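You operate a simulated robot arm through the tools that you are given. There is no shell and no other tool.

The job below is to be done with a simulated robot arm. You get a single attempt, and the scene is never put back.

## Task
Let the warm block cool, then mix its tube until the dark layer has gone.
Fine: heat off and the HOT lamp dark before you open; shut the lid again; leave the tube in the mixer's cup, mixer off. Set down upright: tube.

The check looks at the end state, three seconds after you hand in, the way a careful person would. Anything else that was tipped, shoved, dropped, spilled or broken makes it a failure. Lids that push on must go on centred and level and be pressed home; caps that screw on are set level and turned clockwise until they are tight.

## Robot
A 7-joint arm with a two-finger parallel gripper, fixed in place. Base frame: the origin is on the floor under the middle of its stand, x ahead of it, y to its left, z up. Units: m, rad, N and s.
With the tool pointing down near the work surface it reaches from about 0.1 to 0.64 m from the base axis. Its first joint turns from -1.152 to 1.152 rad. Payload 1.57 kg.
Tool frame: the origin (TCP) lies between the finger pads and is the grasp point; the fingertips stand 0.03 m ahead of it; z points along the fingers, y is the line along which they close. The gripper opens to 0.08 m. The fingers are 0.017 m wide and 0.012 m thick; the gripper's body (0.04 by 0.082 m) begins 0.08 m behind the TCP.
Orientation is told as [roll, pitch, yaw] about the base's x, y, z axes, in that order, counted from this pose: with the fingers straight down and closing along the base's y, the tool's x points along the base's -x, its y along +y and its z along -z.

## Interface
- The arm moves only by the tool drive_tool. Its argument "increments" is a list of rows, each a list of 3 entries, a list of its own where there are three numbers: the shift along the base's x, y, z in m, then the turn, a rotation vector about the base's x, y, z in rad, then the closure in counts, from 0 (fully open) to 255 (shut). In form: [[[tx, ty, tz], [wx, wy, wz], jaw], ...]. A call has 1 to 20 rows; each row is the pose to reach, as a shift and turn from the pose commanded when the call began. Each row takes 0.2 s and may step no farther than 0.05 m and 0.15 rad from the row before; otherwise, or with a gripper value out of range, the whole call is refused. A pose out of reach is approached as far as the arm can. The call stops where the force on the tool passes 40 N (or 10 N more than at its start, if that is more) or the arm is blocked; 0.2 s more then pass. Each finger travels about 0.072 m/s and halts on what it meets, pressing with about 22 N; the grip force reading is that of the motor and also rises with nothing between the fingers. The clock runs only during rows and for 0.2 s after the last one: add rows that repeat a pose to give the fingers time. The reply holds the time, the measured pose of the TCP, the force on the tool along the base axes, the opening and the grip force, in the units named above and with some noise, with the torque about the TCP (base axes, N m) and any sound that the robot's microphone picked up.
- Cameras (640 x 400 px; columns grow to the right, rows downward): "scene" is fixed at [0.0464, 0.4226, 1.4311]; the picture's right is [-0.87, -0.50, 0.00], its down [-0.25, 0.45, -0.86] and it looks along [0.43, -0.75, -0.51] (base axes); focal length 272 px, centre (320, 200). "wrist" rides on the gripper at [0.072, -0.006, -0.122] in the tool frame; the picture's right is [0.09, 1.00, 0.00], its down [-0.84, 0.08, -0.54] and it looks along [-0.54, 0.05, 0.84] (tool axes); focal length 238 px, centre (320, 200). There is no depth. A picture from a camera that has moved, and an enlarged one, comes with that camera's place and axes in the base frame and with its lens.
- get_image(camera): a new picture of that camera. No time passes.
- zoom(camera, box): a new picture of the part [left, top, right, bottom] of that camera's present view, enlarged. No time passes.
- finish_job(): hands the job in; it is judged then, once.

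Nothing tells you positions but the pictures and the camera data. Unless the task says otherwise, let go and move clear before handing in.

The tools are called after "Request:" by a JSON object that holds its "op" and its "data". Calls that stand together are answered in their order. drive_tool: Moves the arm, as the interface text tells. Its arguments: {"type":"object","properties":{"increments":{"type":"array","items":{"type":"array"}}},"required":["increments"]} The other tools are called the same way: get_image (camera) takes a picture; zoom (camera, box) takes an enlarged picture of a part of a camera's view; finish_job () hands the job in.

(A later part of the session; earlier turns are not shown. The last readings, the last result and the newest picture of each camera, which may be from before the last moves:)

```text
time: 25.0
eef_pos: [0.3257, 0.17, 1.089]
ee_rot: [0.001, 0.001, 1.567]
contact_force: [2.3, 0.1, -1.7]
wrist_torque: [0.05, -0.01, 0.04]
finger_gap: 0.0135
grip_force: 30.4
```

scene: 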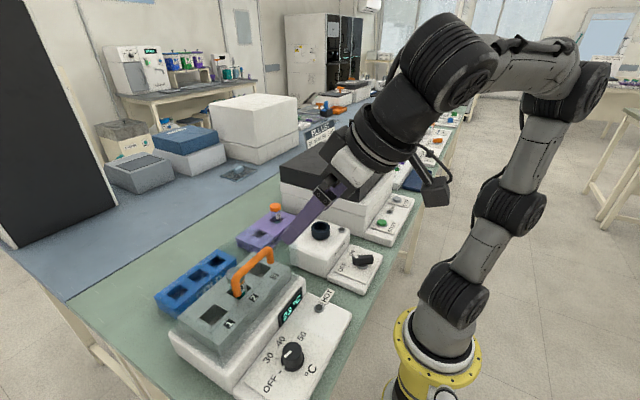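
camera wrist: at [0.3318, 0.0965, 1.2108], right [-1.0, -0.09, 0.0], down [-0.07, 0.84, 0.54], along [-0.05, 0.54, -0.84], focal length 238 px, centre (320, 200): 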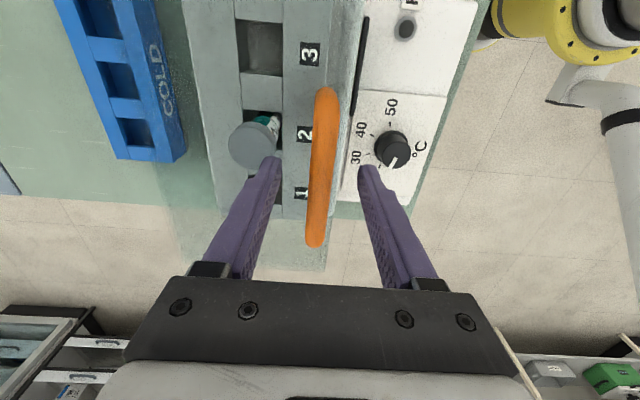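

I have the bar gripped at 13.5 mm. I'll test the rear-hinge idea with a small arc and read the forces.

Request:
{"op": "drive_tool", "data": {"increments": [[[0.003, 0, 0.0026], [0, 0, 0], 255], [[0.0062, 0, 0.0051], [0, 0, 0], 255], [[0.0062, 0, 0.0051], [0, 0, 0], 255]]}}

Request:
{"op": "zoom", "data": {"camera": "scene", "box": [160, 220, 340, 350]}}

```text
time: 25.8
eef_pos: [0.3314, 0.1695, 1.0949]
ee_rot: [0.0, 0.001, 1.568]
contact_force: [-4.9, 0.6, -0.8]
wrist_torque: [-0.52, 0.14, 0.07]
finger_gap: 0.0136
grip_force: 29.9
```

```text
3.08 times, centred on (250, 285) of scene
camera zoom: at [0.0463, 0.4227, 1.4311], right [-0.87, -0.5, 0.0], down [-0.25, 0.45, -0.86], along [0.43, -0.75, -0.51], focal length 836 px, centre (535, -62)
```

zoom: 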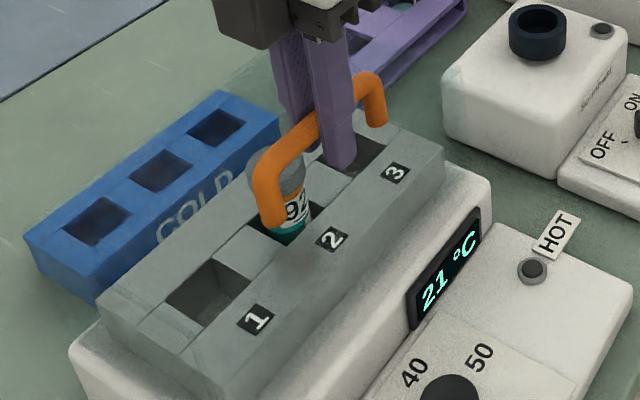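

Request:
{"op": "get_image", "data": {"camera": "wrist"}}

Request:
{"op": "zoom", "data": {"camera": "wrist", "box": [170, 120, 360, 280]}}

Request:
{"op": "zoom", "data": {"camera": "scene", "box": [170, 290, 250, 345]}}

```text
taken
camera wrist: at [0.338, 0.0966, 1.2166], right [-1.0, -0.09, 0.0], down [-0.07, 0.84, 0.54], along [-0.05, 0.54, -0.84], focal length 238 px, centre (320, 200)
```

wrist: 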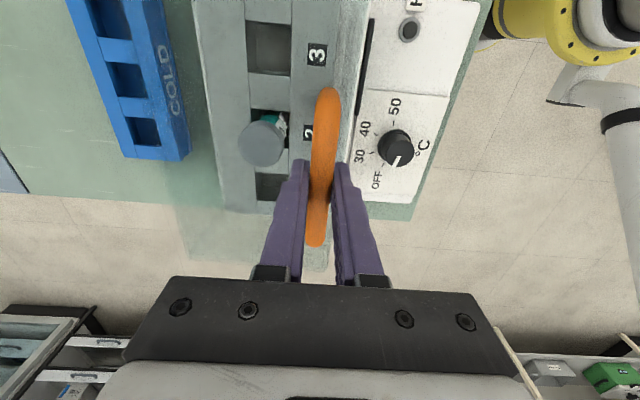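

```text
2.50 times, centred on (265, 200) of wrist
camera zoom: at [0.338, 0.0966, 1.2166], right [-1.0, -0.09, 0.0], down [-0.07, 0.84, 0.54], along [-0.05, 0.54, -0.84], focal length 596 px, centre (458, 200)
```

zoom: 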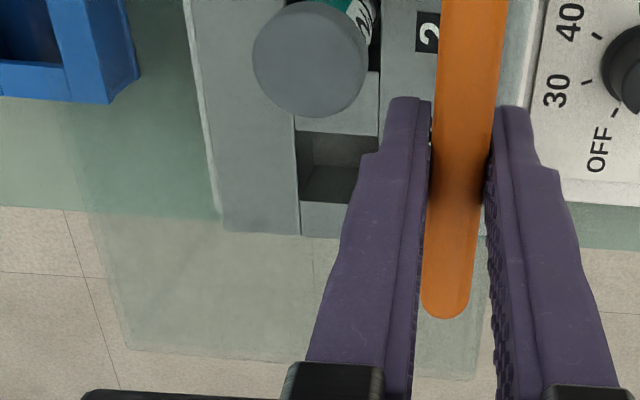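

```text
7.27 times, centred on (210, 318) of scene
camera zoom: at [0.0463, 0.4227, 1.4311], right [-0.87, -0.5, 0.0], down [-0.25, 0.45, -0.86], along [0.43, -0.75, -0.51], focal length 1977 px, centre (1120, -654)
```

zoom: 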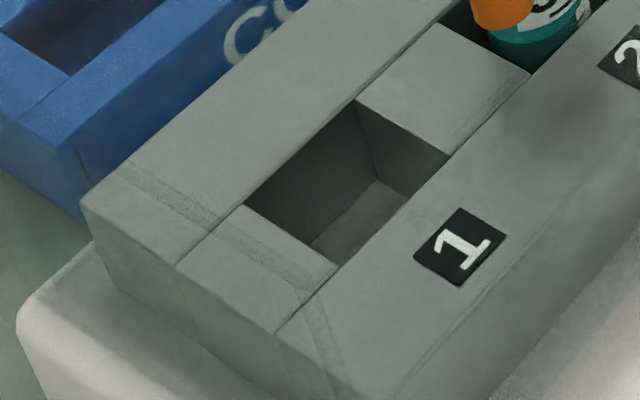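

The forces stay small at about 5 N, which fits a rear hinge. I'll continue along the arc in stages.

Request:
{"op": "drive_tool", "data": {"increments": [[[0.0062, 0, 0.0049], [0, 0, 0], 255], [[0.0127, 0, 0.0095], [0, 0, 0], 255], [[0.0194, 0, 0.0138], [0, 0, 0], 255], [[0.0264, 0, 0.0178], [0, 0, 0], 255], [[0.0334, 0, 0.0216], [0, 0, 0], 255]]}}

Request:
{"op": "get_image", "data": {"camera": "wrist"}}

Request:
{"op": "zoom", "data": {"camera": "scene", "box": [160, 220, 340, 350]}}

```text
time: 27.0
eef_pos: [0.365, 0.169, 1.119]
ee_rot: [-0.003, 0.0, 1.569]
contact_force: [-8.9, 3.0, 13.9]
wrist_torque: [-0.07, 0.09, 0.07]
finger_gap: 0.0138
grip_force: 30.2
```

```text
taken
camera wrist: at [0.3715, 0.0963, 1.2389], right [-1.0, -0.09, 0.0], down [-0.08, 0.84, 0.54], along [-0.05, 0.54, -0.84], focal length 238 px, centre (320, 200)
```

wrist: 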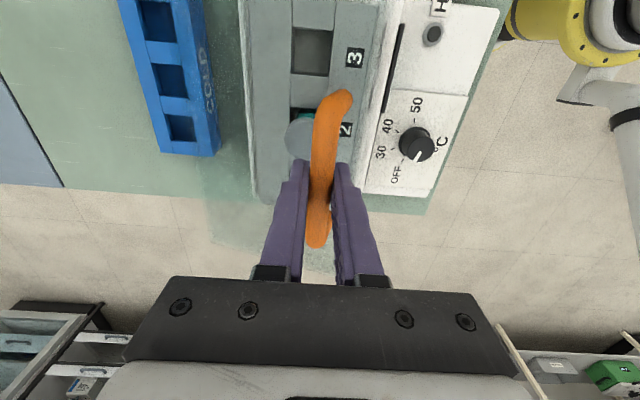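

```text
3.08 times, centred on (250, 285) of scene
camera zoom: at [0.046, 0.4226, 1.4311], right [-0.87, -0.5, 0.0], down [-0.25, 0.45, -0.86], along [0.43, -0.75, -0.51], focal length 836 px, centre (535, -62)
```

zoom: 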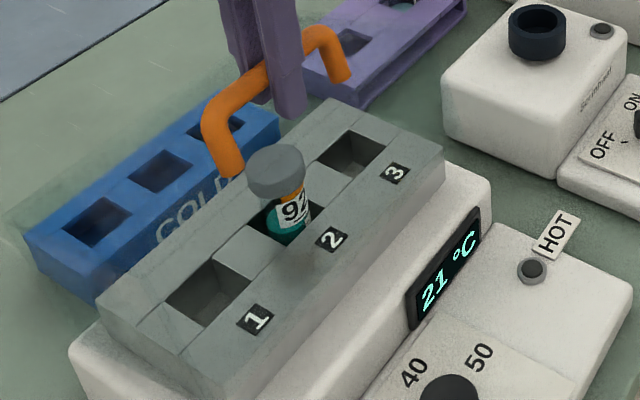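

The handle leans back with the lid, which confirms a rear hinge. The load is radially outward, so the pivot is a little farther back, about (0.455, 0.950). I'll adjust the arc.

Request:
{"op": "drive_tool", "data": {"increments": [[[0.003, 0, 0.004], [0, 0, 0], 255], [[0.0085, 0, 0.0065], [0, 0, 0], 255], [[0.0144, 0, 0.0093], [0, 0, 0], 255], [[0.0219, 0, 0.0123], [0, 0, 0], 255], [[0.0295, 0, 0.0151], [0, 0, 0], 255]]}}

```text
time: 28.2
eef_pos: [0.3962, 0.1698, 1.1312]
ee_rot: [0.002, 0.003, 1.567]
contact_force: [-1.6, 4.2, -2.5]
wrist_torque: [-0.32, 0.11, 0.05]
finger_gap: 0.0136
grip_force: 29.6
```

The forces are down to a few newtons, so the pivot estimate is good. I'll continue the opening arc.

Request:
{"op": "drive_tool", "data": {"increments": [[[0.0078, 0, 0.0025], [0, 0, 0], 255], [[0.0157, 0, 0.0046], [0, 0, 0], 255], [[0.0237, 0, 0.0064], [0, 0, 0], 255], [[0.0317, 0, 0.0078], [0, 0, 0], 255], [[0.0398, 0, 0.0088], [0, 0, 0], 255], [[0.0479, 0, 0.0095], [0, 0, 0], 255], [[0.056, 0, 0.0098], [0, 0, 0], 255], [[0.0641, 0, 0.0098], [0, 0, 0], 255]]}}

Request:
{"op": "zoom", "data": {"camera": "scene", "box": [140, 180, 360, 350]}}

```text
time: 30.0
eef_pos: [0.4591, 0.1703, 1.1411]
ee_rot: [-0.001, 0.0, 1.568]
contact_force: [-1.5, 1.5, -4.4]
wrist_torque: [-0.41, 0.07, 0.03]
finger_gap: 0.0135
grip_force: 30.6
```

```text
2.35 times, centred on (250, 265) of scene
camera zoom: at [0.0464, 0.4227, 1.4311], right [-0.87, -0.5, 0.0], down [-0.25, 0.45, -0.86], along [0.43, -0.75, -0.51], focal length 640 px, centre (485, 47)
```

zoom: 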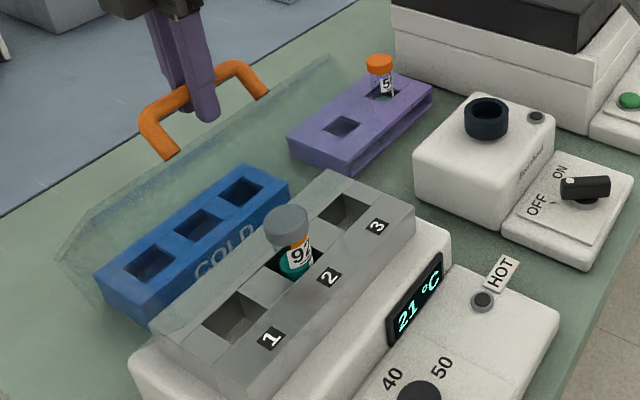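

Request:
{"op": "drive_tool", "data": {"increments": [[[0.0082, 0, -0.0003], [0, 0, 0], 255], [[0.0163, 0, -0.001], [0, 0, 0], 255], [[0.0244, 0, -0.0021], [0, 0, 0], 255], [[0.0324, 0, -0.0035], [0, 0, 0], 255], [[0.0403, 0, -0.0053], [0, 0, 0], 255], [[0.0482, 0, -0.0074], [0, 0, 0], 255], [[0.0559, 0, -0.0099], [0, 0, 0], 255], [[0.0636, 0, -0.0127], [0, 0, 0], 255], [[0.0711, 0, -0.0158], [0, 0, 0], 255], [[0.0785, 0, -0.0192], [0, 0, 0], 255], [[0.0857, 0, -0.023], [0, 0, 0], 255], [[0.0928, 0, -0.0271], [0, 0, 0], 255]]}}

Request:
{"op": "zoom", "data": {"camera": "scene", "box": [140, 180, 360, 350]}}

Request:
{"op": "get_image", "data": {"camera": "wrist"}}

```text
time: 32.6
eef_pos: [0.5522, 0.1695, 1.1142]
ee_rot: [0.0, 0.001, 1.568]
contact_force: [-1.8, -0.3, -1.7]
wrist_torque: [0.1, 0.08, 0.05]
finger_gap: 0.0137
grip_force: 30.2
```

```text
2.35 times, centred on (250, 265) of scene
camera zoom: at [0.0464, 0.4226, 1.4311], right [-0.87, -0.5, 0.0], down [-0.25, 0.45, -0.86], along [0.43, -0.75, -0.51], focal length 640 px, centre (485, 47)
```

zoom: 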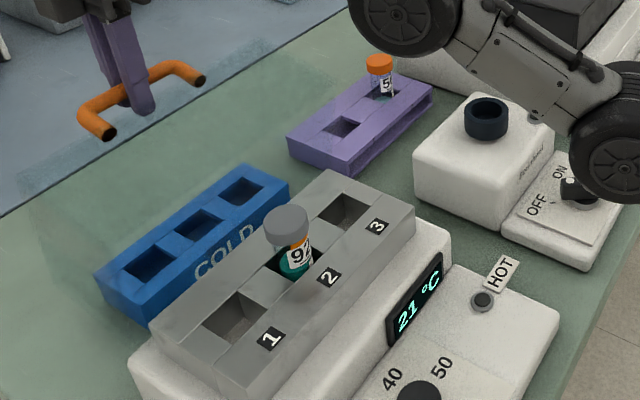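

```text
taken
camera wrist: at [0.5584, 0.0964, 1.2352], right [-1.0, -0.09, 0.0], down [-0.07, 0.84, 0.54], along [-0.05, 0.54, -0.84], focal length 238 px, centre (320, 200)
```

wrist: 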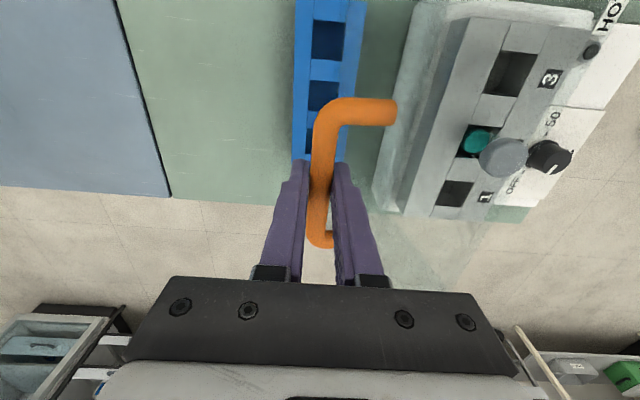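

Request:
{"op": "drive_tool", "data": {"increments": [[[0.0068, 0, -0.0044], [0, 0, 0], 255], [[0.0135, 0, -0.009], [0, 0, 0], 255], [[0.02, 0, -0.014], [0, 0, 0], 255], [[0.0262, 0, -0.0192], [0, 0, 0], 255], [[0.0322, 0, -0.0247], [0, 0, 0], 255], [[0.038, 0, -0.0305], [0, 0, 0], 255], [[0.038, 0, -0.0305], [0, 0, 0], 255]]}}

Request:
{"op": "zoom", "data": {"camera": "scene", "box": [120, 180, 340, 350]}}

Request:
{"op": "get_image", "data": {"camera": "wrist"}}

```text
time: 34.2
eef_pos: [0.5805, 0.1651, 1.081]
ee_rot: [-0.014, -0.004, 1.566]
contact_force: [25.6, 3.4, 15.2]
wrist_torque: [-0.25, -0.14, 0.05]
finger_gap: 0.0139
grip_force: 30.7
out of reach, approached as far as the arm can: row 3, 4, 5, 6, 7
```

```text
2.35 times, centred on (230, 265) of scene
camera zoom: at [0.0468, 0.4226, 1.4311], right [-0.87, -0.5, 0.0], down [-0.25, 0.45, -0.86], along [0.42, -0.75, -0.51], focal length 640 px, centre (532, 47)
```

zoom: 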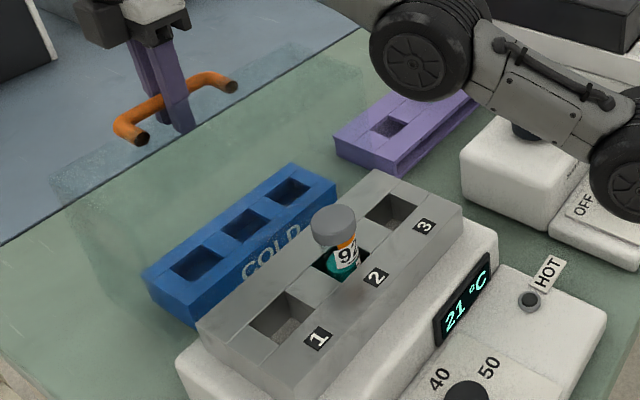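

```text
taken
camera wrist: at [0.5849, 0.0926, 1.2021], right [-1.0, -0.09, -0.01], down [-0.08, 0.84, 0.54], along [-0.04, 0.54, -0.84], focal length 238 px, centre (320, 200)
```

wrist: 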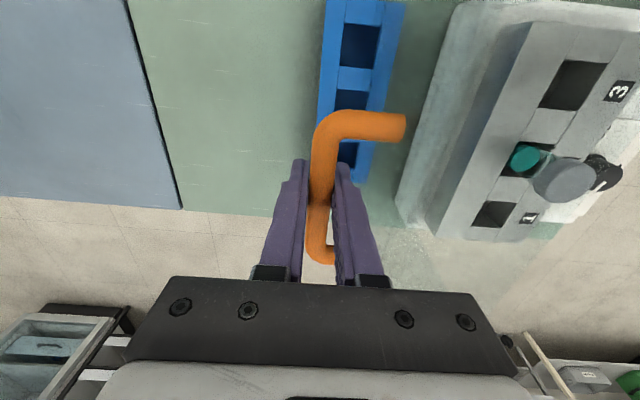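

The arm reached its straight-down limit with the lid near 88°, which left a radial strain. Tilting the tool forward about the bar gives more reach, so I'll do that and ease outward.

Request:
{"op": "drive_tool", "data": {"increments": [[[0.002, 0.001, 0.002], [0, -0.1, 0], 255], [[0.004, 0.002, 0.004], [0, -0.2, 0], 255], [[0.006, 0.004, 0.006], [0, -0.3, 0], 255], [[0.006, 0.004, 0.006], [0, -0.4, 0], 255], [[0.006, 0.004, 0.006], [0, -0.4, 0], 255]]}}

Request:
{"op": "zoom", "data": {"camera": "scene", "box": [120, 160, 340, 330]}}

```text
time: 35.4
eef_pos: [0.581, 0.1693, 1.0785]
ee_rot: [-0.39, 0.002, 1.566]
contact_force: [-9.6, -21.6, -10.7]
wrist_torque: [-0.03, -0.07, 0.26]
finger_gap: 0.014
grip_force: 30.3
```

```text
2.35 times, centred on (230, 245) of scene
camera zoom: at [0.0463, 0.422, 1.4313], right [-0.87, -0.5, 0.0], down [-0.25, 0.45, -0.86], along [0.43, -0.75, -0.51], focal length 640 px, centre (532, 94)
```

zoom: 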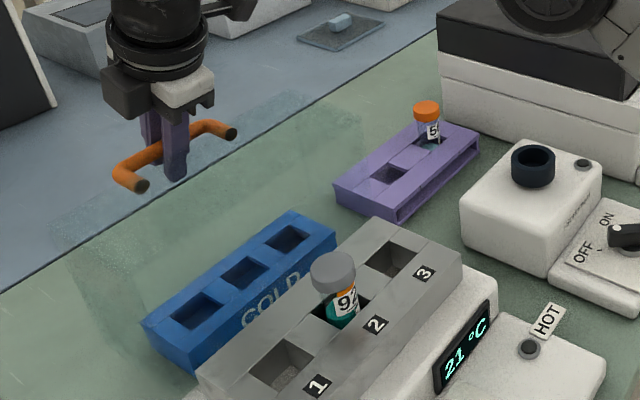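

Request:
{"op": "drive_tool", "data": {"increments": [[[0, -0.002, -0.001], [0, -0.05, 0], 255], [[0.004, -0.003, -0.0045], [0, -0.1, 0], 255], [[0.0068, -0.003, -0.0076], [0, -0.1, 0], 255], [[0.0095, -0.003, -0.0106], [0, -0.1, 0], 255]]}}

Request:
{"op": "get_image", "data": {"camera": "wrist"}}

```text
time: 36.4
eef_pos: [0.5913, 0.169, 1.0714]
ee_rot: [-0.493, -0.001, 1.569]
contact_force: [-16.0, 2.0, -13.5]
wrist_torque: [0.36, -0.01, 0.29]
finger_gap: 0.0136
grip_force: 29.9
```

```text
taken
camera wrist: at [0.5393, 0.0956, 1.1811], right [-0.88, -0.09, -0.47], down [-0.32, 0.84, 0.44], along [0.35, 0.54, -0.76], focal length 238 px, centre (320, 200)
```

wrist: 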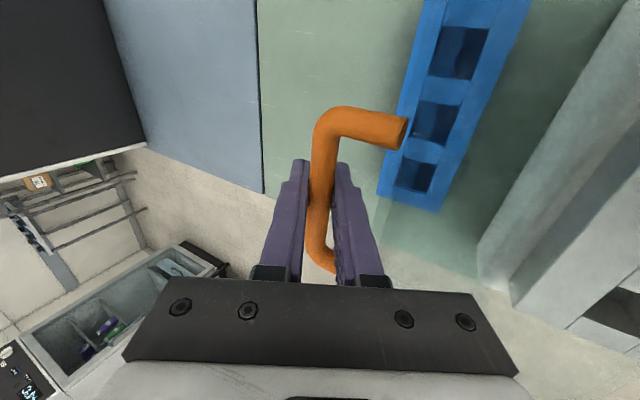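

Request:
{"op": "drive_tool", "data": {"increments": [[[-0.003, 0, -0.003], [0, 0, 0], 255], [[-0.003, 0, -0.004], [0, 0, 0], 255], [[-0.001, 0, -0.007], [0, 0, 0], 255], [[0.0015, 0, -0.01], [0, 0, 0], 255], [[0.0038, 0, -0.0133], [0, 0, 0], 255], [[0.0061, 0, -0.0165], [0, 0, 0], 255]]}}

Request:
{"op": "zoom", "data": {"camera": "scene", "box": [120, 160, 340, 330]}}

```text
time: 37.8
eef_pos: [0.6006, 0.1685, 1.062]
ee_rot: [-0.508, -0.004, 1.571]
contact_force: [-10.6, 13.3, 30.7]
wrist_torque: [-0.71, 5.7, 1.24]
finger_gap: 0.0136
grip_force: 30.0
```

```text
2.35 times, centred on (230, 245) of scene
camera zoom: at [0.0456, 0.4229, 1.4311], right [-0.87, -0.5, 0.0], down [-0.25, 0.45, -0.86], along [0.43, -0.75, -0.51], focal length 640 px, centre (532, 94)
```

zoom: 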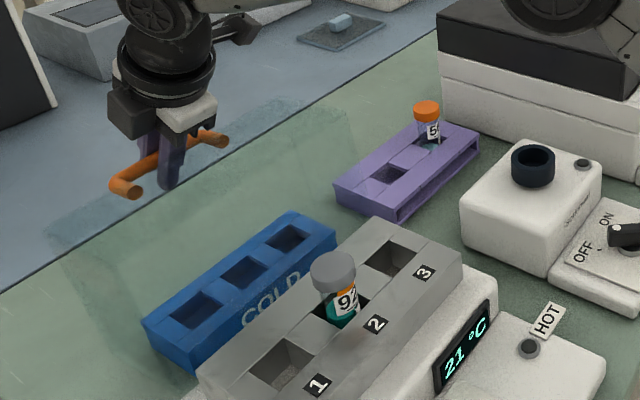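

Request:
{"op": "drive_tool", "data": {"increments": [[[-0.001, 0, 0.002], [0, 0, 0], 255]]}}

Request:
{"op": "get_image", "data": {"camera": "wrist"}}

Request:
{"op": "zoom", "data": {"camera": "scene", "box": [110, 140, 230, 240]}}

```text
time: 38.2
eef_pos: [0.5983, 0.1684, 1.0625]
ee_rot: [-0.509, -0.004, 1.573]
contact_force: [-2.8, 15.6, 29.7]
wrist_torque: [-0.68, 4.99, 1.19]
finger_gap: 0.0132
grip_force: 30.5
```

```text
taken
camera wrist: at [0.5455, 0.0951, 1.1709], right [-0.87, -0.09, -0.49], down [-0.33, 0.84, 0.44], along [0.37, 0.54, -0.76], focal length 238 px, centre (320, 200)
```

wrist: 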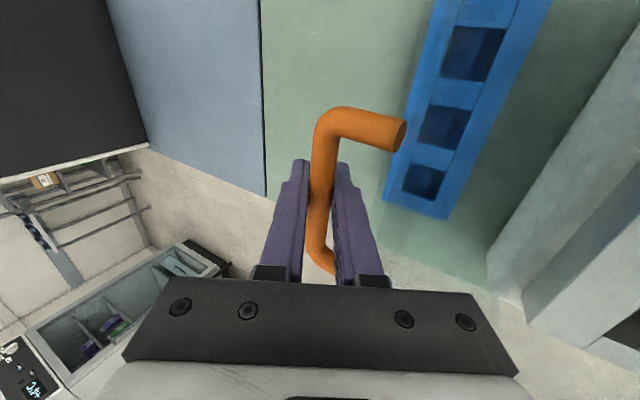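

```text
4.00 times, centred on (170, 190) of scene
camera zoom: at [0.0459, 0.423, 1.431], right [-0.87, -0.5, 0.0], down [-0.25, 0.45, -0.86], along [0.43, -0.75, -0.51], focal length 1087 px, centre (920, 240)
```

zoom: 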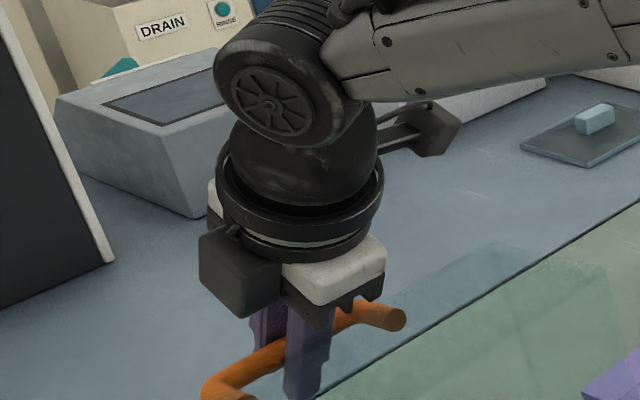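

There's a strong moment about y, so the tilted gripper body is probably leaning on the lid's edge. I'll take out some of the tilt and check.

Request:
{"op": "drive_tool", "data": {"increments": [[[0, 0, 0.001], [0, 0.08, 0], 255], [[0, 0, 0.001], [0, 0.16, 0], 255]]}}

```text
time: 38.8
eef_pos: [0.6, 0.1676, 1.0587]
ee_rot: [-0.342, -0.003, 1.567]
contact_force: [13.9, 15.9, 6.7]
wrist_torque: [-0.27, -0.04, 0.09]
finger_gap: 0.0137
grip_force: 30.1
```

The moment is gone. I'll ease the y offset and continue lowering gently to find the lid's stop.

Request:
{"op": "drive_tool", "data": {"increments": [[[0.001, 0.0015, 0.0], [0, 0, 0], 255], [[0.003, 0.003, -0.002], [0, 0, 0], 255], [[0.005, 0.003, -0.0045], [0, 0, 0], 255], [[0.0065, 0.003, -0.007], [0, 0, 0], 255]]}}

Request:
{"op": "zoom", "data": {"camera": "scene", "box": [90, 160, 310, 330]}}

```text
time: 39.8
eef_pos: [0.6057, 0.167, 1.0512]
ee_rot: [-0.336, 0.003, 1.566]
contact_force: [2.8, -11.0, 4.1]
wrist_torque: [-0.72, 0.05, -0.15]
finger_gap: 0.0137
grip_force: 30.6
```

```text
2.35 times, centred on (200, 245) of scene
camera zoom: at [0.0464, 0.4223, 1.4312], right [-0.87, -0.5, 0.0], down [-0.25, 0.45, -0.86], along [0.43, -0.75, -0.51], focal length 640 px, centre (602, 94)
```

zoom: 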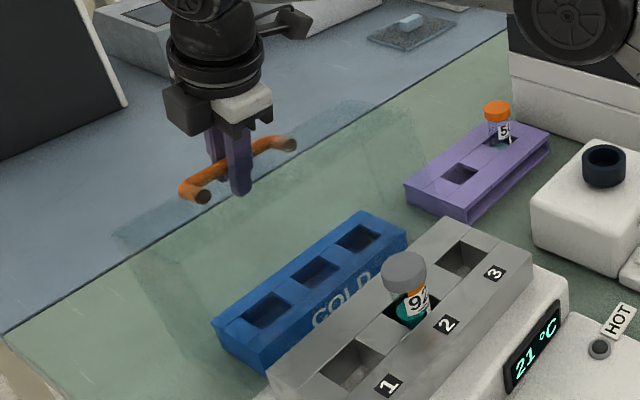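

Request:
{"op": "drive_tool", "data": {"increments": [[[0.0013, -0.001, -0.002], [0, 0, 0], 255], [[0.0026, -0.001, -0.004], [0, 0, 0], 255], [[0.0039, -0.001, -0.006], [0, 0, 0], 255], [[0.0051, -0.001, -0.0083], [0, 0, 0], 255]]}}

Request:
{"op": "get_image", "data": {"camera": "wrist"}}

```text
time: 40.8
eef_pos: [0.6074, 0.1702, 1.0454]
ee_rot: [-0.337, -0.003, 1.568]
contact_force: [-25.7, -2.1, 13.8]
wrist_torque: [0.07, -0.16, 0.08]
finger_gap: 0.0137
grip_force: 30.6
```

```text
taken
camera wrist: at [0.5735, 0.0976, 1.1615], right [-0.94, -0.09, -0.33], down [-0.25, 0.84, 0.49], along [0.23, 0.54, -0.81], focal length 238 px, centre (320, 200)
```

wrist: 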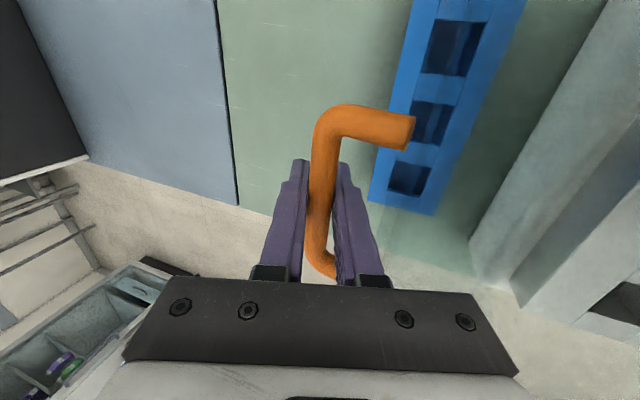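

I felt the lid's stop at about 100° open, as a push back along the arc. I'll relieve the load, open the fingers only a little, and slide out along the tool axis.

Request:
{"op": "drive_tool", "data": {"increments": [[[-0.002, 0, 0.001], [0, 0, 0], 255], [[-0.002, 0, 0.001], [0, 0, 0], 255], [[-0.002, 0, 0.001], [0, 0, 0], 180], [[-0.002, 0, 0.001], [0, 0, 0], 180]]}}

Request:
{"op": "get_image", "data": {"camera": "wrist"}}

```text
time: 41.8
eef_pos: [0.6083, 0.1688, 1.045]
ee_rot: [-0.343, 0.0, 1.568]
contact_force: [2.9, -1.7, -0.4]
wrist_torque: [0.06, 0.1, 0.1]
finger_gap: 0.0209
grip_force: 0.1
```

```text
taken
camera wrist: at [0.5737, 0.0957, 1.1612], right [-0.94, -0.09, -0.33], down [-0.25, 0.84, 0.49], along [0.23, 0.54, -0.81], focal length 238 px, centre (320, 200)
```

wrist: 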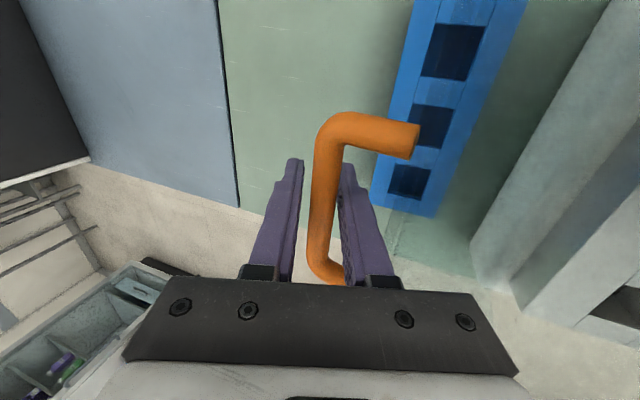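

Request:
{"op": "drive_tool", "data": {"increments": [[[-0.0025, 0, -0.0008], [0, 0, 0], 180], [[-0.0058, 0, 0.0086], [0, 0, 0], 180], [[-0.0091, 0, 0.018], [0, 0, 0], 180], [[-0.0141, 0, 0.0322], [0, 0, 0], 180], [[-0.0207, 0, 0.051], [0, 0, 0], 180], [[-0.027, 0, 0.075], [0, 0, 0], 180], [[-0.027, 0, 0.1], [0, 0, 0], 180], [[-0.027, 0, 0.14], [0, 0.1, 0], 180], [[-0.027, 0, 0.14], [0, 0.1, 0], 180]]}}

Request:
{"op": "get_image", "data": {"camera": "wrist"}}

Request:
{"op": "get_image", "data": {"camera": "scene"}}

```text
time: 43.8
eef_pos: [0.5736, 0.1677, 1.1806]
ee_rot: [-0.242, -0.004, 1.568]
contact_force: [0.0, 0.0, 0.4]
wrist_torque: [-0.02, -0.01, 0.0]
finger_gap: 0.0238
grip_force: 0.0
out of reach, approached as far as the arm can: row 8, 9
```

```text
taken
camera wrist: at [0.5505, 0.0941, 1.2999], right [-0.97, -0.09, -0.24], down [-0.2, 0.84, 0.51], along [0.15, 0.54, -0.83], focal length 238 px, centre (320, 200)
```

wrist: 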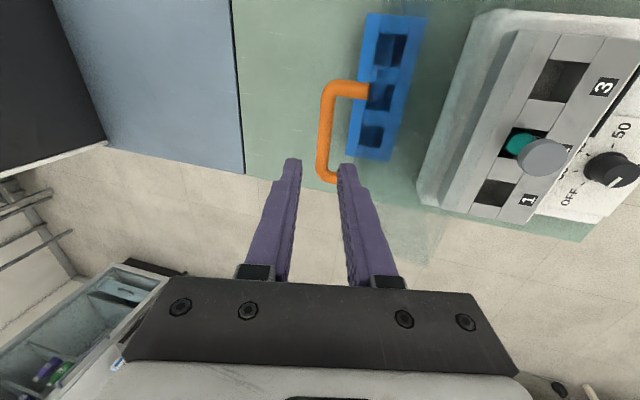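

```text
taken
```

scene: 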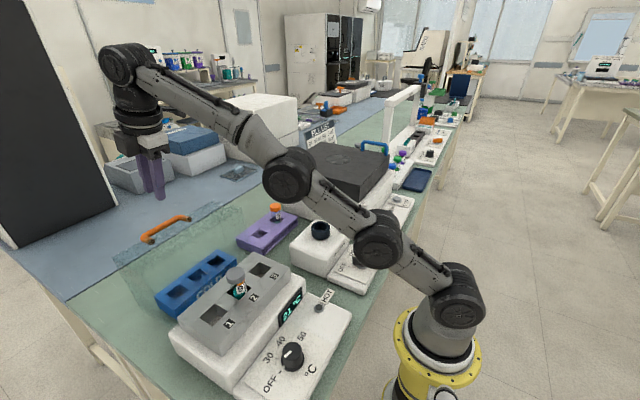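

The lid rests open at its stop and the gripper is clear. I'll bring the arm back over the block, untilted, to study the tube.

Request:
{"op": "drive_tool", "data": {"increments": [[[-0.04, 0, 0.02], [0, 0.08, 0], 100], [[-0.08, 0, 0.04], [0, 0.16, 0], 100], [[-0.12, 0, 0.06], [0, 0.242, 0], 100], [[-0.16, 0, 0.07], [0, 0.242, 0], 100], [[-0.2, 0, 0.07], [0, 0.242, 0], 100], [[-0.23, 0, 0.07], [0, 0.242, 0], 100], [[-0.23, 0, 0.07], [0, 0.242, 0], 100]]}}

Request:
{"op": "drive_tool", "data": {"increments": [[[0, 0, 0], [0, 0, -0.15], 60], [[0, 0, 0], [0, 0, -0.3], 60], [[0, 0, 0], [0, 0, -0.45], 60], [[0, 0, 0], [0, 0, -0.6], 60], [[0, 0, 0], [0, 0, -0.75], 60], [[0, 0, 0], [0, 0, -0.9], 60], [[0, 0, 0], [0, 0, -1.05], 60], [[0, 0, 0], [0, 0, -1.2], 60], [[0, 0, 0], [0, 0, -1.35], 60], [[0, 0, 0], [0, 0, -1.5], 60], [[0, 0, 0], [0, 0, -1.568], 60], [[0, 0, 0], [0, 0, -1.568], 60]]}}

Request:
{"op": "get_image", "data": {"camera": "wrist"}}

Request:
{"op": "zoom", "data": {"camera": "scene", "box": [100, 190, 300, 330]}}

```text
time: 45.4
eef_pos: [0.3433, 0.1665, 1.2487]
ee_rot: [0.001, -0.001, 1.567]
contact_force: [-0.5, 0.1, 0.4]
wrist_torque: [0.02, 0.02, 0.03]
finger_gap: 0.0486
grip_force: 0.0
out of reach, approached as far as the arm can: row 3
```

```text
time: 48.0
eef_pos: [0.3455, 0.1661, 1.2505]
ee_rot: [0.002, -0.001, -0.001]
contact_force: [0.1, -0.3, 0.3]
wrist_torque: [-0.03, 0.0, -0.01]
finger_gap: 0.0611
grip_force: 0.1
```

```text
taken
camera wrist: at [0.2724, 0.1591, 1.3714], right [-0.09, 1.0, 0.0], down [0.84, 0.07, 0.54], along [0.54, 0.05, -0.84], focal length 238 px, centre (320, 200)
```

wrist: 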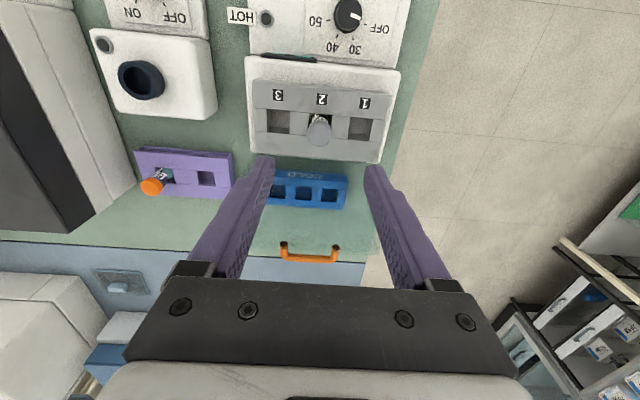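

```text
2.86 times, centred on (200, 260) of scene
camera zoom: at [0.0464, 0.4226, 1.4311], right [-0.87, -0.5, 0.0], down [-0.25, 0.45, -0.86], along [0.43, -0.75, -0.51], focal length 777 px, centre (663, 29)
```

zoom: 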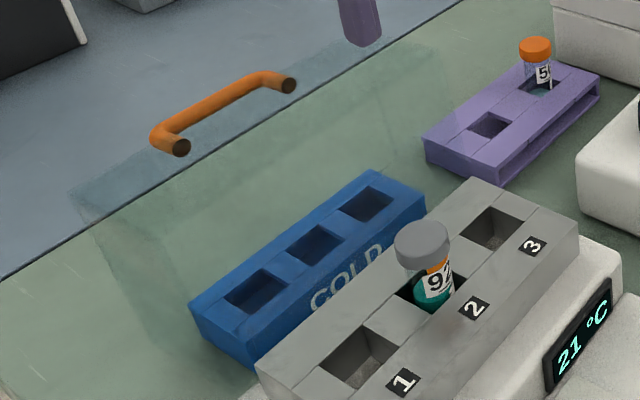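

Request:
{"op": "zoom", "data": {"camera": "wrist", "box": [240, 70, 400, 170]}}

Request:
{"op": "zoom", "data": {"camera": "wrist", "box": [285, 85, 355, 150]}}

Request:
{"op": "zoom", "data": {"camera": "scene", "box": [215, 255, 265, 305]}}

Request:
{"op": "zoom", "data": {"camera": "wrist", "box": [80, 0, 240, 210]}}

```text
4.00 times, centred on (320, 120) of wrist
camera zoom: at [0.2724, 0.1591, 1.3714], right [-0.09, 1.0, 0.0], down [0.84, 0.07, 0.54], along [0.54, 0.05, -0.84], focal length 953 px, centre (320, 520)
```

zoom: 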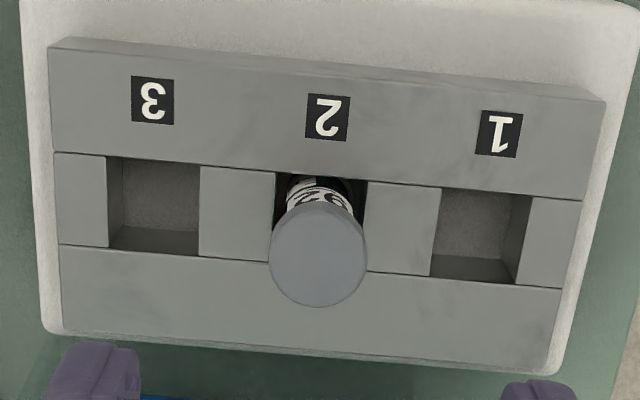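

```text
6.15 times, centred on (320, 118) of wrist
camera zoom: at [0.2724, 0.1591, 1.3714], right [-0.09, 1.0, 0.0], down [0.84, 0.07, 0.54], along [0.54, 0.05, -0.84], focal length 1467 px, centre (320, 708)
```

zoom: 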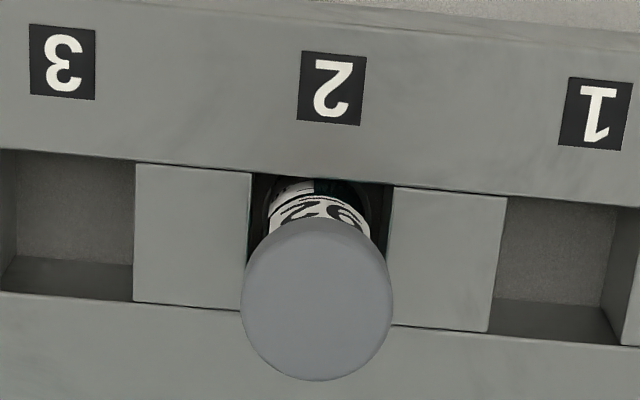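

```text
8.00 times, centred on (240, 280) of scene
camera zoom: at [0.0464, 0.4226, 1.4311], right [-0.87, -0.5, 0.0], down [-0.25, 0.45, -0.86], along [0.43, -0.75, -0.51], focal length 2174 px, centre (960, -440)
```

zoom: 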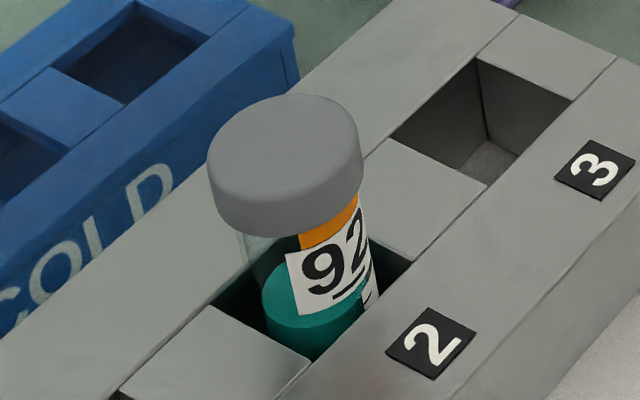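

```text
1.90 times, centred on (160, 105) of wrist
camera zoom: at [0.2724, 0.1591, 1.3714], right [-0.09, 1.0, 0.0], down [0.84, 0.07, 0.54], along [0.54, 0.05, -0.84], focal length 454 px, centre (625, 381)
```

zoom: 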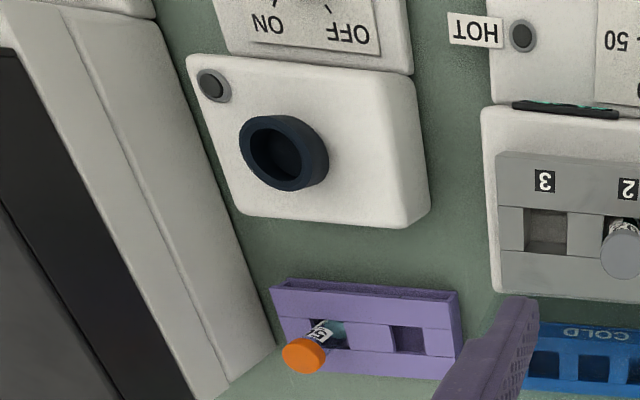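

The cap top is at about (0.379, 0.169, 1.031) and the block top at z≈0.985. The mixer's cup rim is at about (0.337, -0.100, 0.987), with a hole about 39 mm across. I'll hover over the tube and check the alignment.

Request:
{"op": "drive_tool", "data": {"increments": [[[0.017, 0.0013, -0.04], [0, 0, 0], 50], [[0.0335, 0.0027, -0.08], [0, 0, 0], 50], [[0.0335, 0.0027, -0.12], [0, 0, 0], 50], [[0.0335, 0.0027, -0.145], [0, 0, 0], 50], [[0.0335, 0.0027, -0.145], [0, 0, 0], 50]]}}

Request:
{"op": "get_image", "data": {"camera": "wrist"}}

Request:
{"op": "zoom", "data": {"camera": "scene", "box": [180, 230, 300, 305]}}

```text
time: 49.2
eef_pos: [0.3786, 0.1696, 1.1059]
ee_rot: [0.002, 0.003, 0.001]
contact_force: [0.8, -0.6, -1.1]
wrist_torque: [0.03, -0.01, 0.0]
finger_gap: 0.0645
grip_force: 0.1
```

```text
taken
camera wrist: at [0.3056, 0.1611, 1.2268], right [-0.09, 1.0, 0.0], down [0.84, 0.08, 0.54], along [0.54, 0.05, -0.84], focal length 238 px, centre (320, 200)
```

wrist: 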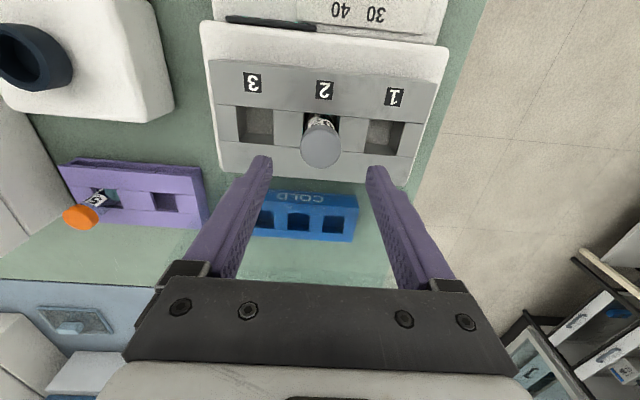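

```text
5.33 times, centred on (240, 268) of scene
camera zoom: at [0.0464, 0.4226, 1.4311], right [-0.87, -0.5, 0.0], down [-0.25, 0.45, -0.86], along [0.43, -0.75, -0.51], focal length 1450 px, centre (747, -160)
```

zoom: 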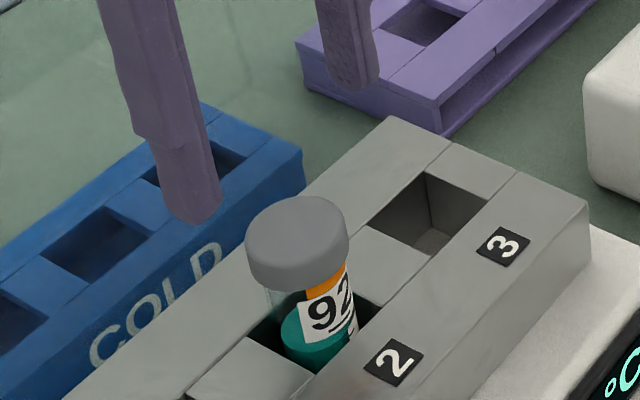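

Request:
{"op": "zoom", "data": {"camera": "wrist", "box": [280, 90, 360, 190]}}

```text
4.00 times, centred on (320, 140) of wrist
camera zoom: at [0.3056, 0.1611, 1.2268], right [-0.09, 1.0, 0.0], down [0.84, 0.08, 0.54], along [0.54, 0.05, -0.84], focal length 953 px, centre (320, 440)
```

zoom: 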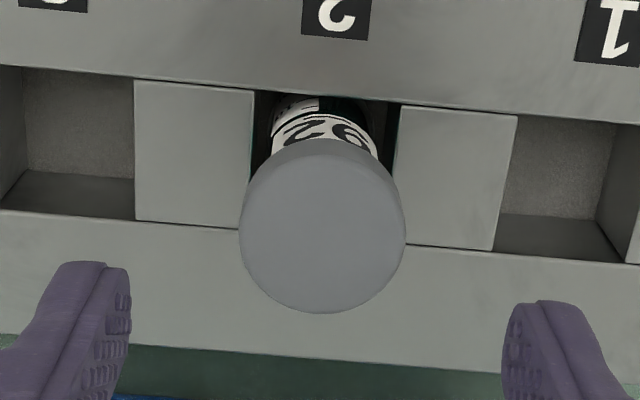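

The cap is centred under the TCP and is 36 mm across. I'll descend, stopping just above the block top, and grip the cap.

Request:
{"op": "drive_tool", "data": {"increments": [[[0.0003, -0.0005, -0.03], [0, 0, 0], 50], [[0.0003, -0.0005, -0.055], [0, 0, 0], 50], [[0.0003, -0.0005, -0.072], [0, 0, 0], 50], [[0.0003, -0.0005, -0.0815], [0, 0, 0], 50], [[0.0003, -0.0005, -0.0815], [0, 0, 0], 50]]}}

Request:
{"op": "get_image", "data": {"camera": "wrist"}}

Request:
{"op": "zoom", "data": {"camera": "scene", "box": [190, 230, 310, 305]}}

```text
time: 50.4
eef_pos: [0.3781, 0.169, 1.0228]
ee_rot: [0.002, 0.001, 0.0]
contact_force: [-0.3, -0.5, 0.0]
wrist_torque: [0.08, 0.02, 0.01]
finger_gap: 0.0644
grip_force: 0.0
```

```text
taken
camera wrist: at [0.3067, 0.1615, 1.1442], right [-0.09, 1.0, 0.0], down [0.84, 0.08, 0.54], along [0.54, 0.05, -0.84], focal length 238 px, centre (320, 200)
```

wrist: 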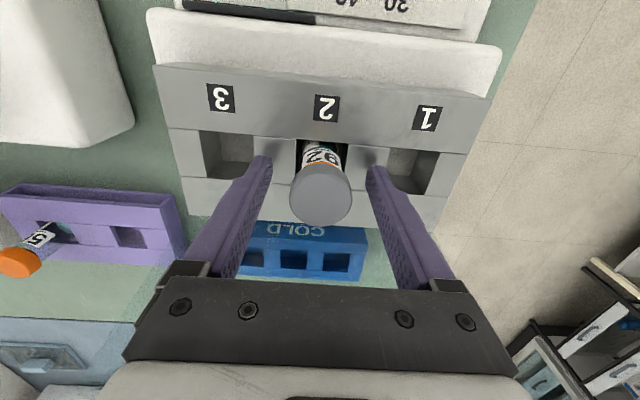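

```text
5.33 times, centred on (250, 268) of scene
camera zoom: at [0.0464, 0.4226, 1.4311], right [-0.87, -0.5, 0.0], down [-0.25, 0.45, -0.86], along [0.43, -0.75, -0.51], focal length 1450 px, centre (693, -160)
```

zoom: 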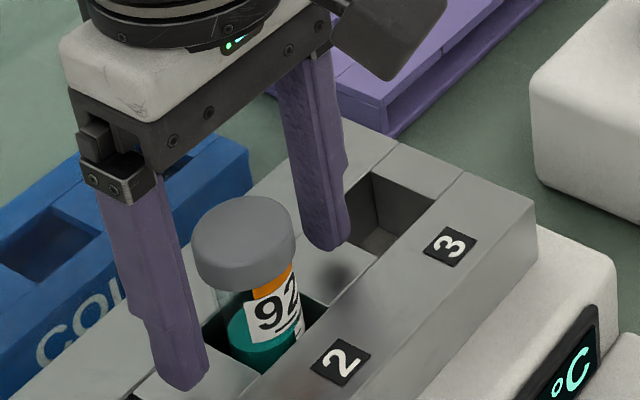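

Request:
{"op": "drive_tool", "data": {"increments": [[[-0.001, 0, 0], [0, 0, 0], 90], [[-0.001, 0, 0], [0, 0, 0], 255], [[-0.001, 0, 0], [0, 0, 0], 255], [[-0.001, 0, 0], [0, 0, 0], 255]]}}

Request:
{"op": "get_image", "data": {"camera": "wrist"}}

```text
time: 51.4
eef_pos: [0.3785, 0.1688, 1.0239]
ee_rot: [0.001, -0.001, 0.0]
contact_force: [0.5, -0.4, -0.5]
wrist_torque: [-0.01, -0.02, 0.01]
finger_gap: 0.035
grip_force: 22.2
```

```text
taken
camera wrist: at [0.3054, 0.1614, 1.1446], right [-0.09, 1.0, 0.0], down [0.84, 0.08, 0.54], along [0.54, 0.05, -0.84], focal length 238 px, centre (320, 200)
```

wrist: 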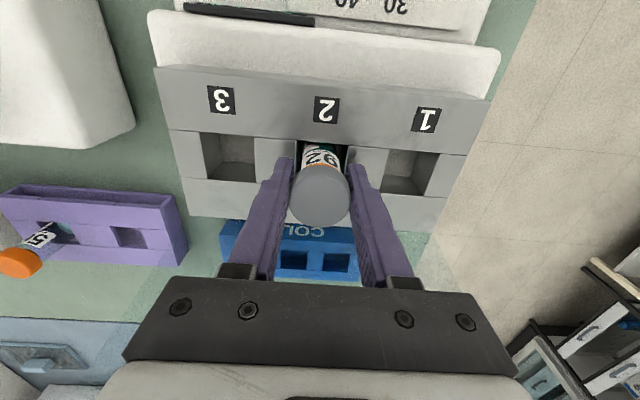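

The cap is held at 35 mm. I'll lift the tube straight up out of the slot.

Request:
{"op": "drive_tool", "data": {"increments": [[[0, 0, 0.015], [0, 0, 0], 255], [[0, 0, 0.03], [0, 0, 0], 255], [[0, 0, 0.05], [0, 0, 0], 255], [[0, 0, 0.07], [0, 0, 0], 255], [[0, 0, 0.09], [0, 0, 0], 255], [[0, 0, 0.11], [0, 0, 0], 255], [[0, 0, 0.13], [0, 0, 0], 255], [[0, 0, 0.13], [0, 0, 0], 255]]}}

Request:
{"op": "get_image", "data": {"camera": "wrist"}}

Request:
{"op": "zoom", "data": {"camera": "scene", "box": [180, 180, 300, 300]}}

```text
time: 53.2
eef_pos: [0.3783, 0.169, 1.1539]
ee_rot: [0.002, -0.001, 0.0]
contact_force: [-0.4, 0.3, -0.4]
wrist_torque: [-0.02, -0.02, 0.03]
finger_gap: 0.0346
grip_force: 22.0
```

```text
taken
camera wrist: at [0.3054, 0.161, 1.275], right [-0.09, 1.0, 0.0], down [0.84, 0.08, 0.54], along [0.54, 0.05, -0.84], focal length 238 px, centre (320, 200)
```

wrist: 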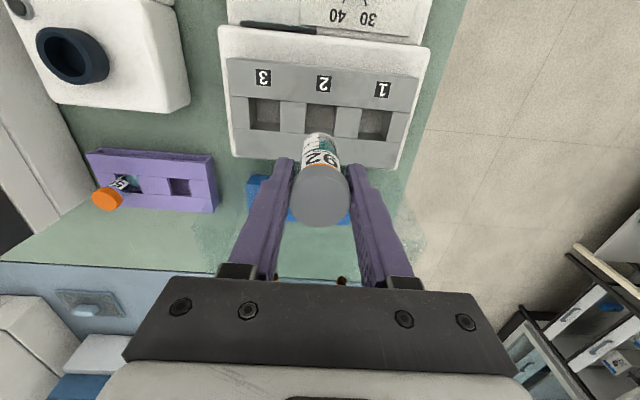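

```text
3.33 times, centred on (240, 240) of scene
camera zoom: at [0.0464, 0.4226, 1.4311], right [-0.87, -0.5, 0.0], down [-0.25, 0.45, -0.86], along [0.43, -0.75, -0.51], focal length 906 px, centre (587, 67)
```

zoom: 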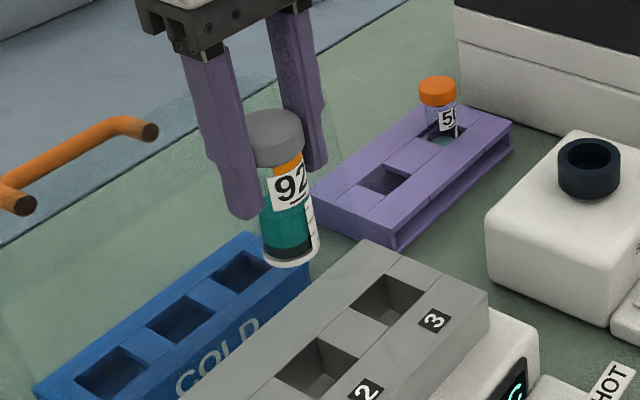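

The tube hangs upright, with a dark layer visible at its bottom and the bottom about 82 mm below the TCP. I'll carry it over to the mixer's cup.

Request:
{"op": "drive_tool", "data": {"increments": [[[-0.005, -0.02, 0.0], [0, 0, 0], 255], [[-0.011, -0.055, 0.0], [0, 0, 0], 255], [[-0.017, -0.09, 0.0], [0, 0, 0], 255], [[-0.023, -0.125, 0.0], [0, 0, 0], 255], [[-0.029, -0.16, 0.0], [0, 0, 0], 255], [[-0.035, -0.195, 0.0], [0, 0, 0], 255], [[-0.04, -0.23, 0.0], [0, 0, 0], 255], [[-0.0415, -0.255, 0.0], [0, 0, 0], 255], [[-0.0415, -0.2695, 0.0], [0, 0, 0], 255], [[-0.0415, -0.2695, 0.0], [0, 0, 0], 255]]}}

Request:
{"op": "get_image", "data": {"camera": "wrist"}}

Request:
{"op": "zoom", "data": {"camera": "scene", "box": [260, 130, 420, 300]}}

```text
time: 55.4
eef_pos: [0.3366, -0.1011, 1.1532]
ee_rot: [0.002, -0.001, 0.0]
contact_force: [0.5, -0.5, 0.6]
wrist_torque: [0.03, 0.02, 0.0]
finger_gap: 0.0347
grip_force: 21.7
```

```text
taken
camera wrist: at [0.2637, -0.1091, 1.2747], right [-0.09, 1.0, 0.0], down [0.84, 0.08, 0.54], along [0.54, 0.05, -0.84], focal length 238 px, centre (320, 200)
```

wrist: 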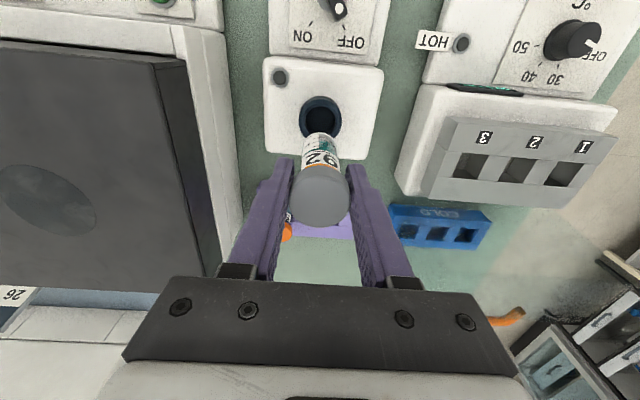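

```text
2.35 times, centred on (340, 215) of scene
camera zoom: at [0.0464, 0.4226, 1.4311], right [-0.87, -0.5, 0.0], down [-0.25, 0.45, -0.86], along [0.43, -0.75, -0.51], focal length 640 px, centre (273, 165)
```

zoom: 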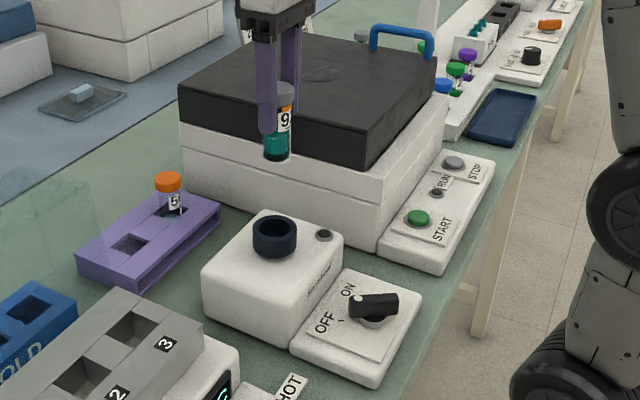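

Request:
{"op": "zoom", "data": {"camera": "wrist", "box": [270, 70, 370, 160]}}

Request:
{"op": "zoom", "data": {"camera": "scene", "box": [290, 200, 400, 300]}}

Request:
{"op": "zoom", "data": {"camera": "scene", "box": [300, 140, 360, 220]}}

```text
4.44 times, centred on (320, 115) of wrist
camera zoom: at [0.2637, -0.1091, 1.2747], right [-0.09, 1.0, 0.0], down [0.84, 0.08, 0.54], along [0.54, 0.05, -0.84], focal length 1059 px, centre (320, 578)
```

zoom: 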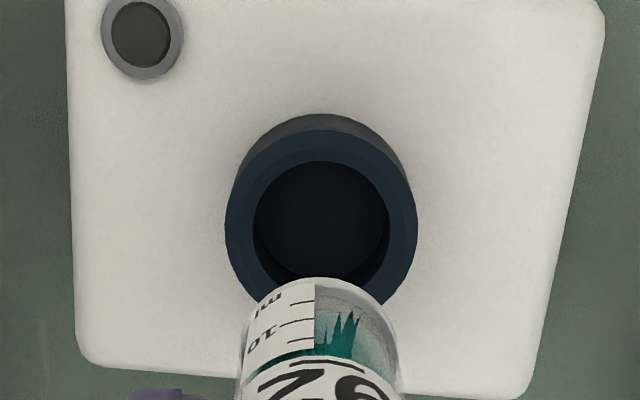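

```text
4.00 times, centred on (345, 250) of scene
camera zoom: at [0.0464, 0.4226, 1.4311], right [-0.87, -0.5, 0.0], down [-0.25, 0.45, -0.86], along [0.43, -0.75, -0.51], focal length 1087 px, centre (220, 0)
```

zoom: 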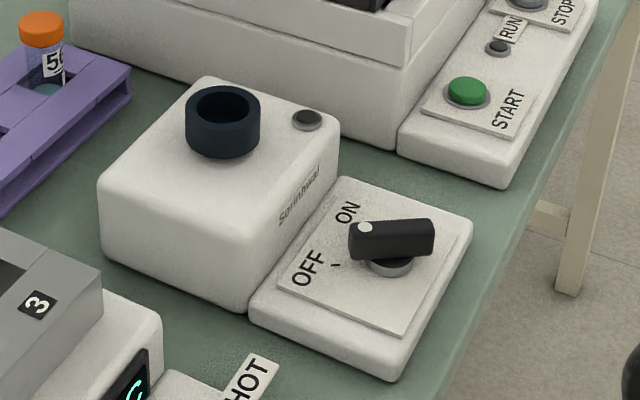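

```text
5.00 times, centred on (330, 180) of scene
camera zoom: at [0.0464, 0.4226, 1.4311], right [-0.87, -0.5, 0.0], down [-0.25, 0.45, -0.86], along [0.43, -0.75, -0.51], focal length 1359 px, centre (270, 300)
```

zoom: 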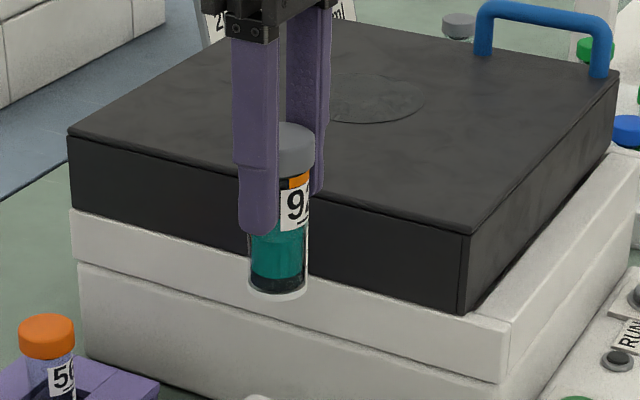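

Request:
{"op": "zoom", "data": {"camera": "wrist", "box": [275, 125, 365, 235]}}

```text
3.64 times, centred on (320, 180) of wrist
camera zoom: at [0.2637, -0.1091, 1.2747], right [-0.09, 1.0, 0.0], down [0.84, 0.08, 0.54], along [0.54, 0.05, -0.84], focal length 867 px, centre (320, 273)
```

zoom: 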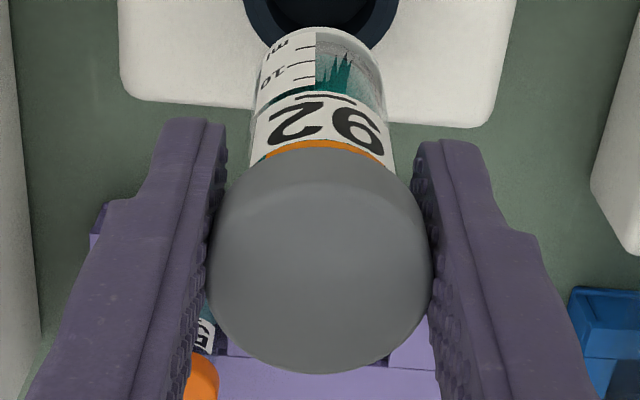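

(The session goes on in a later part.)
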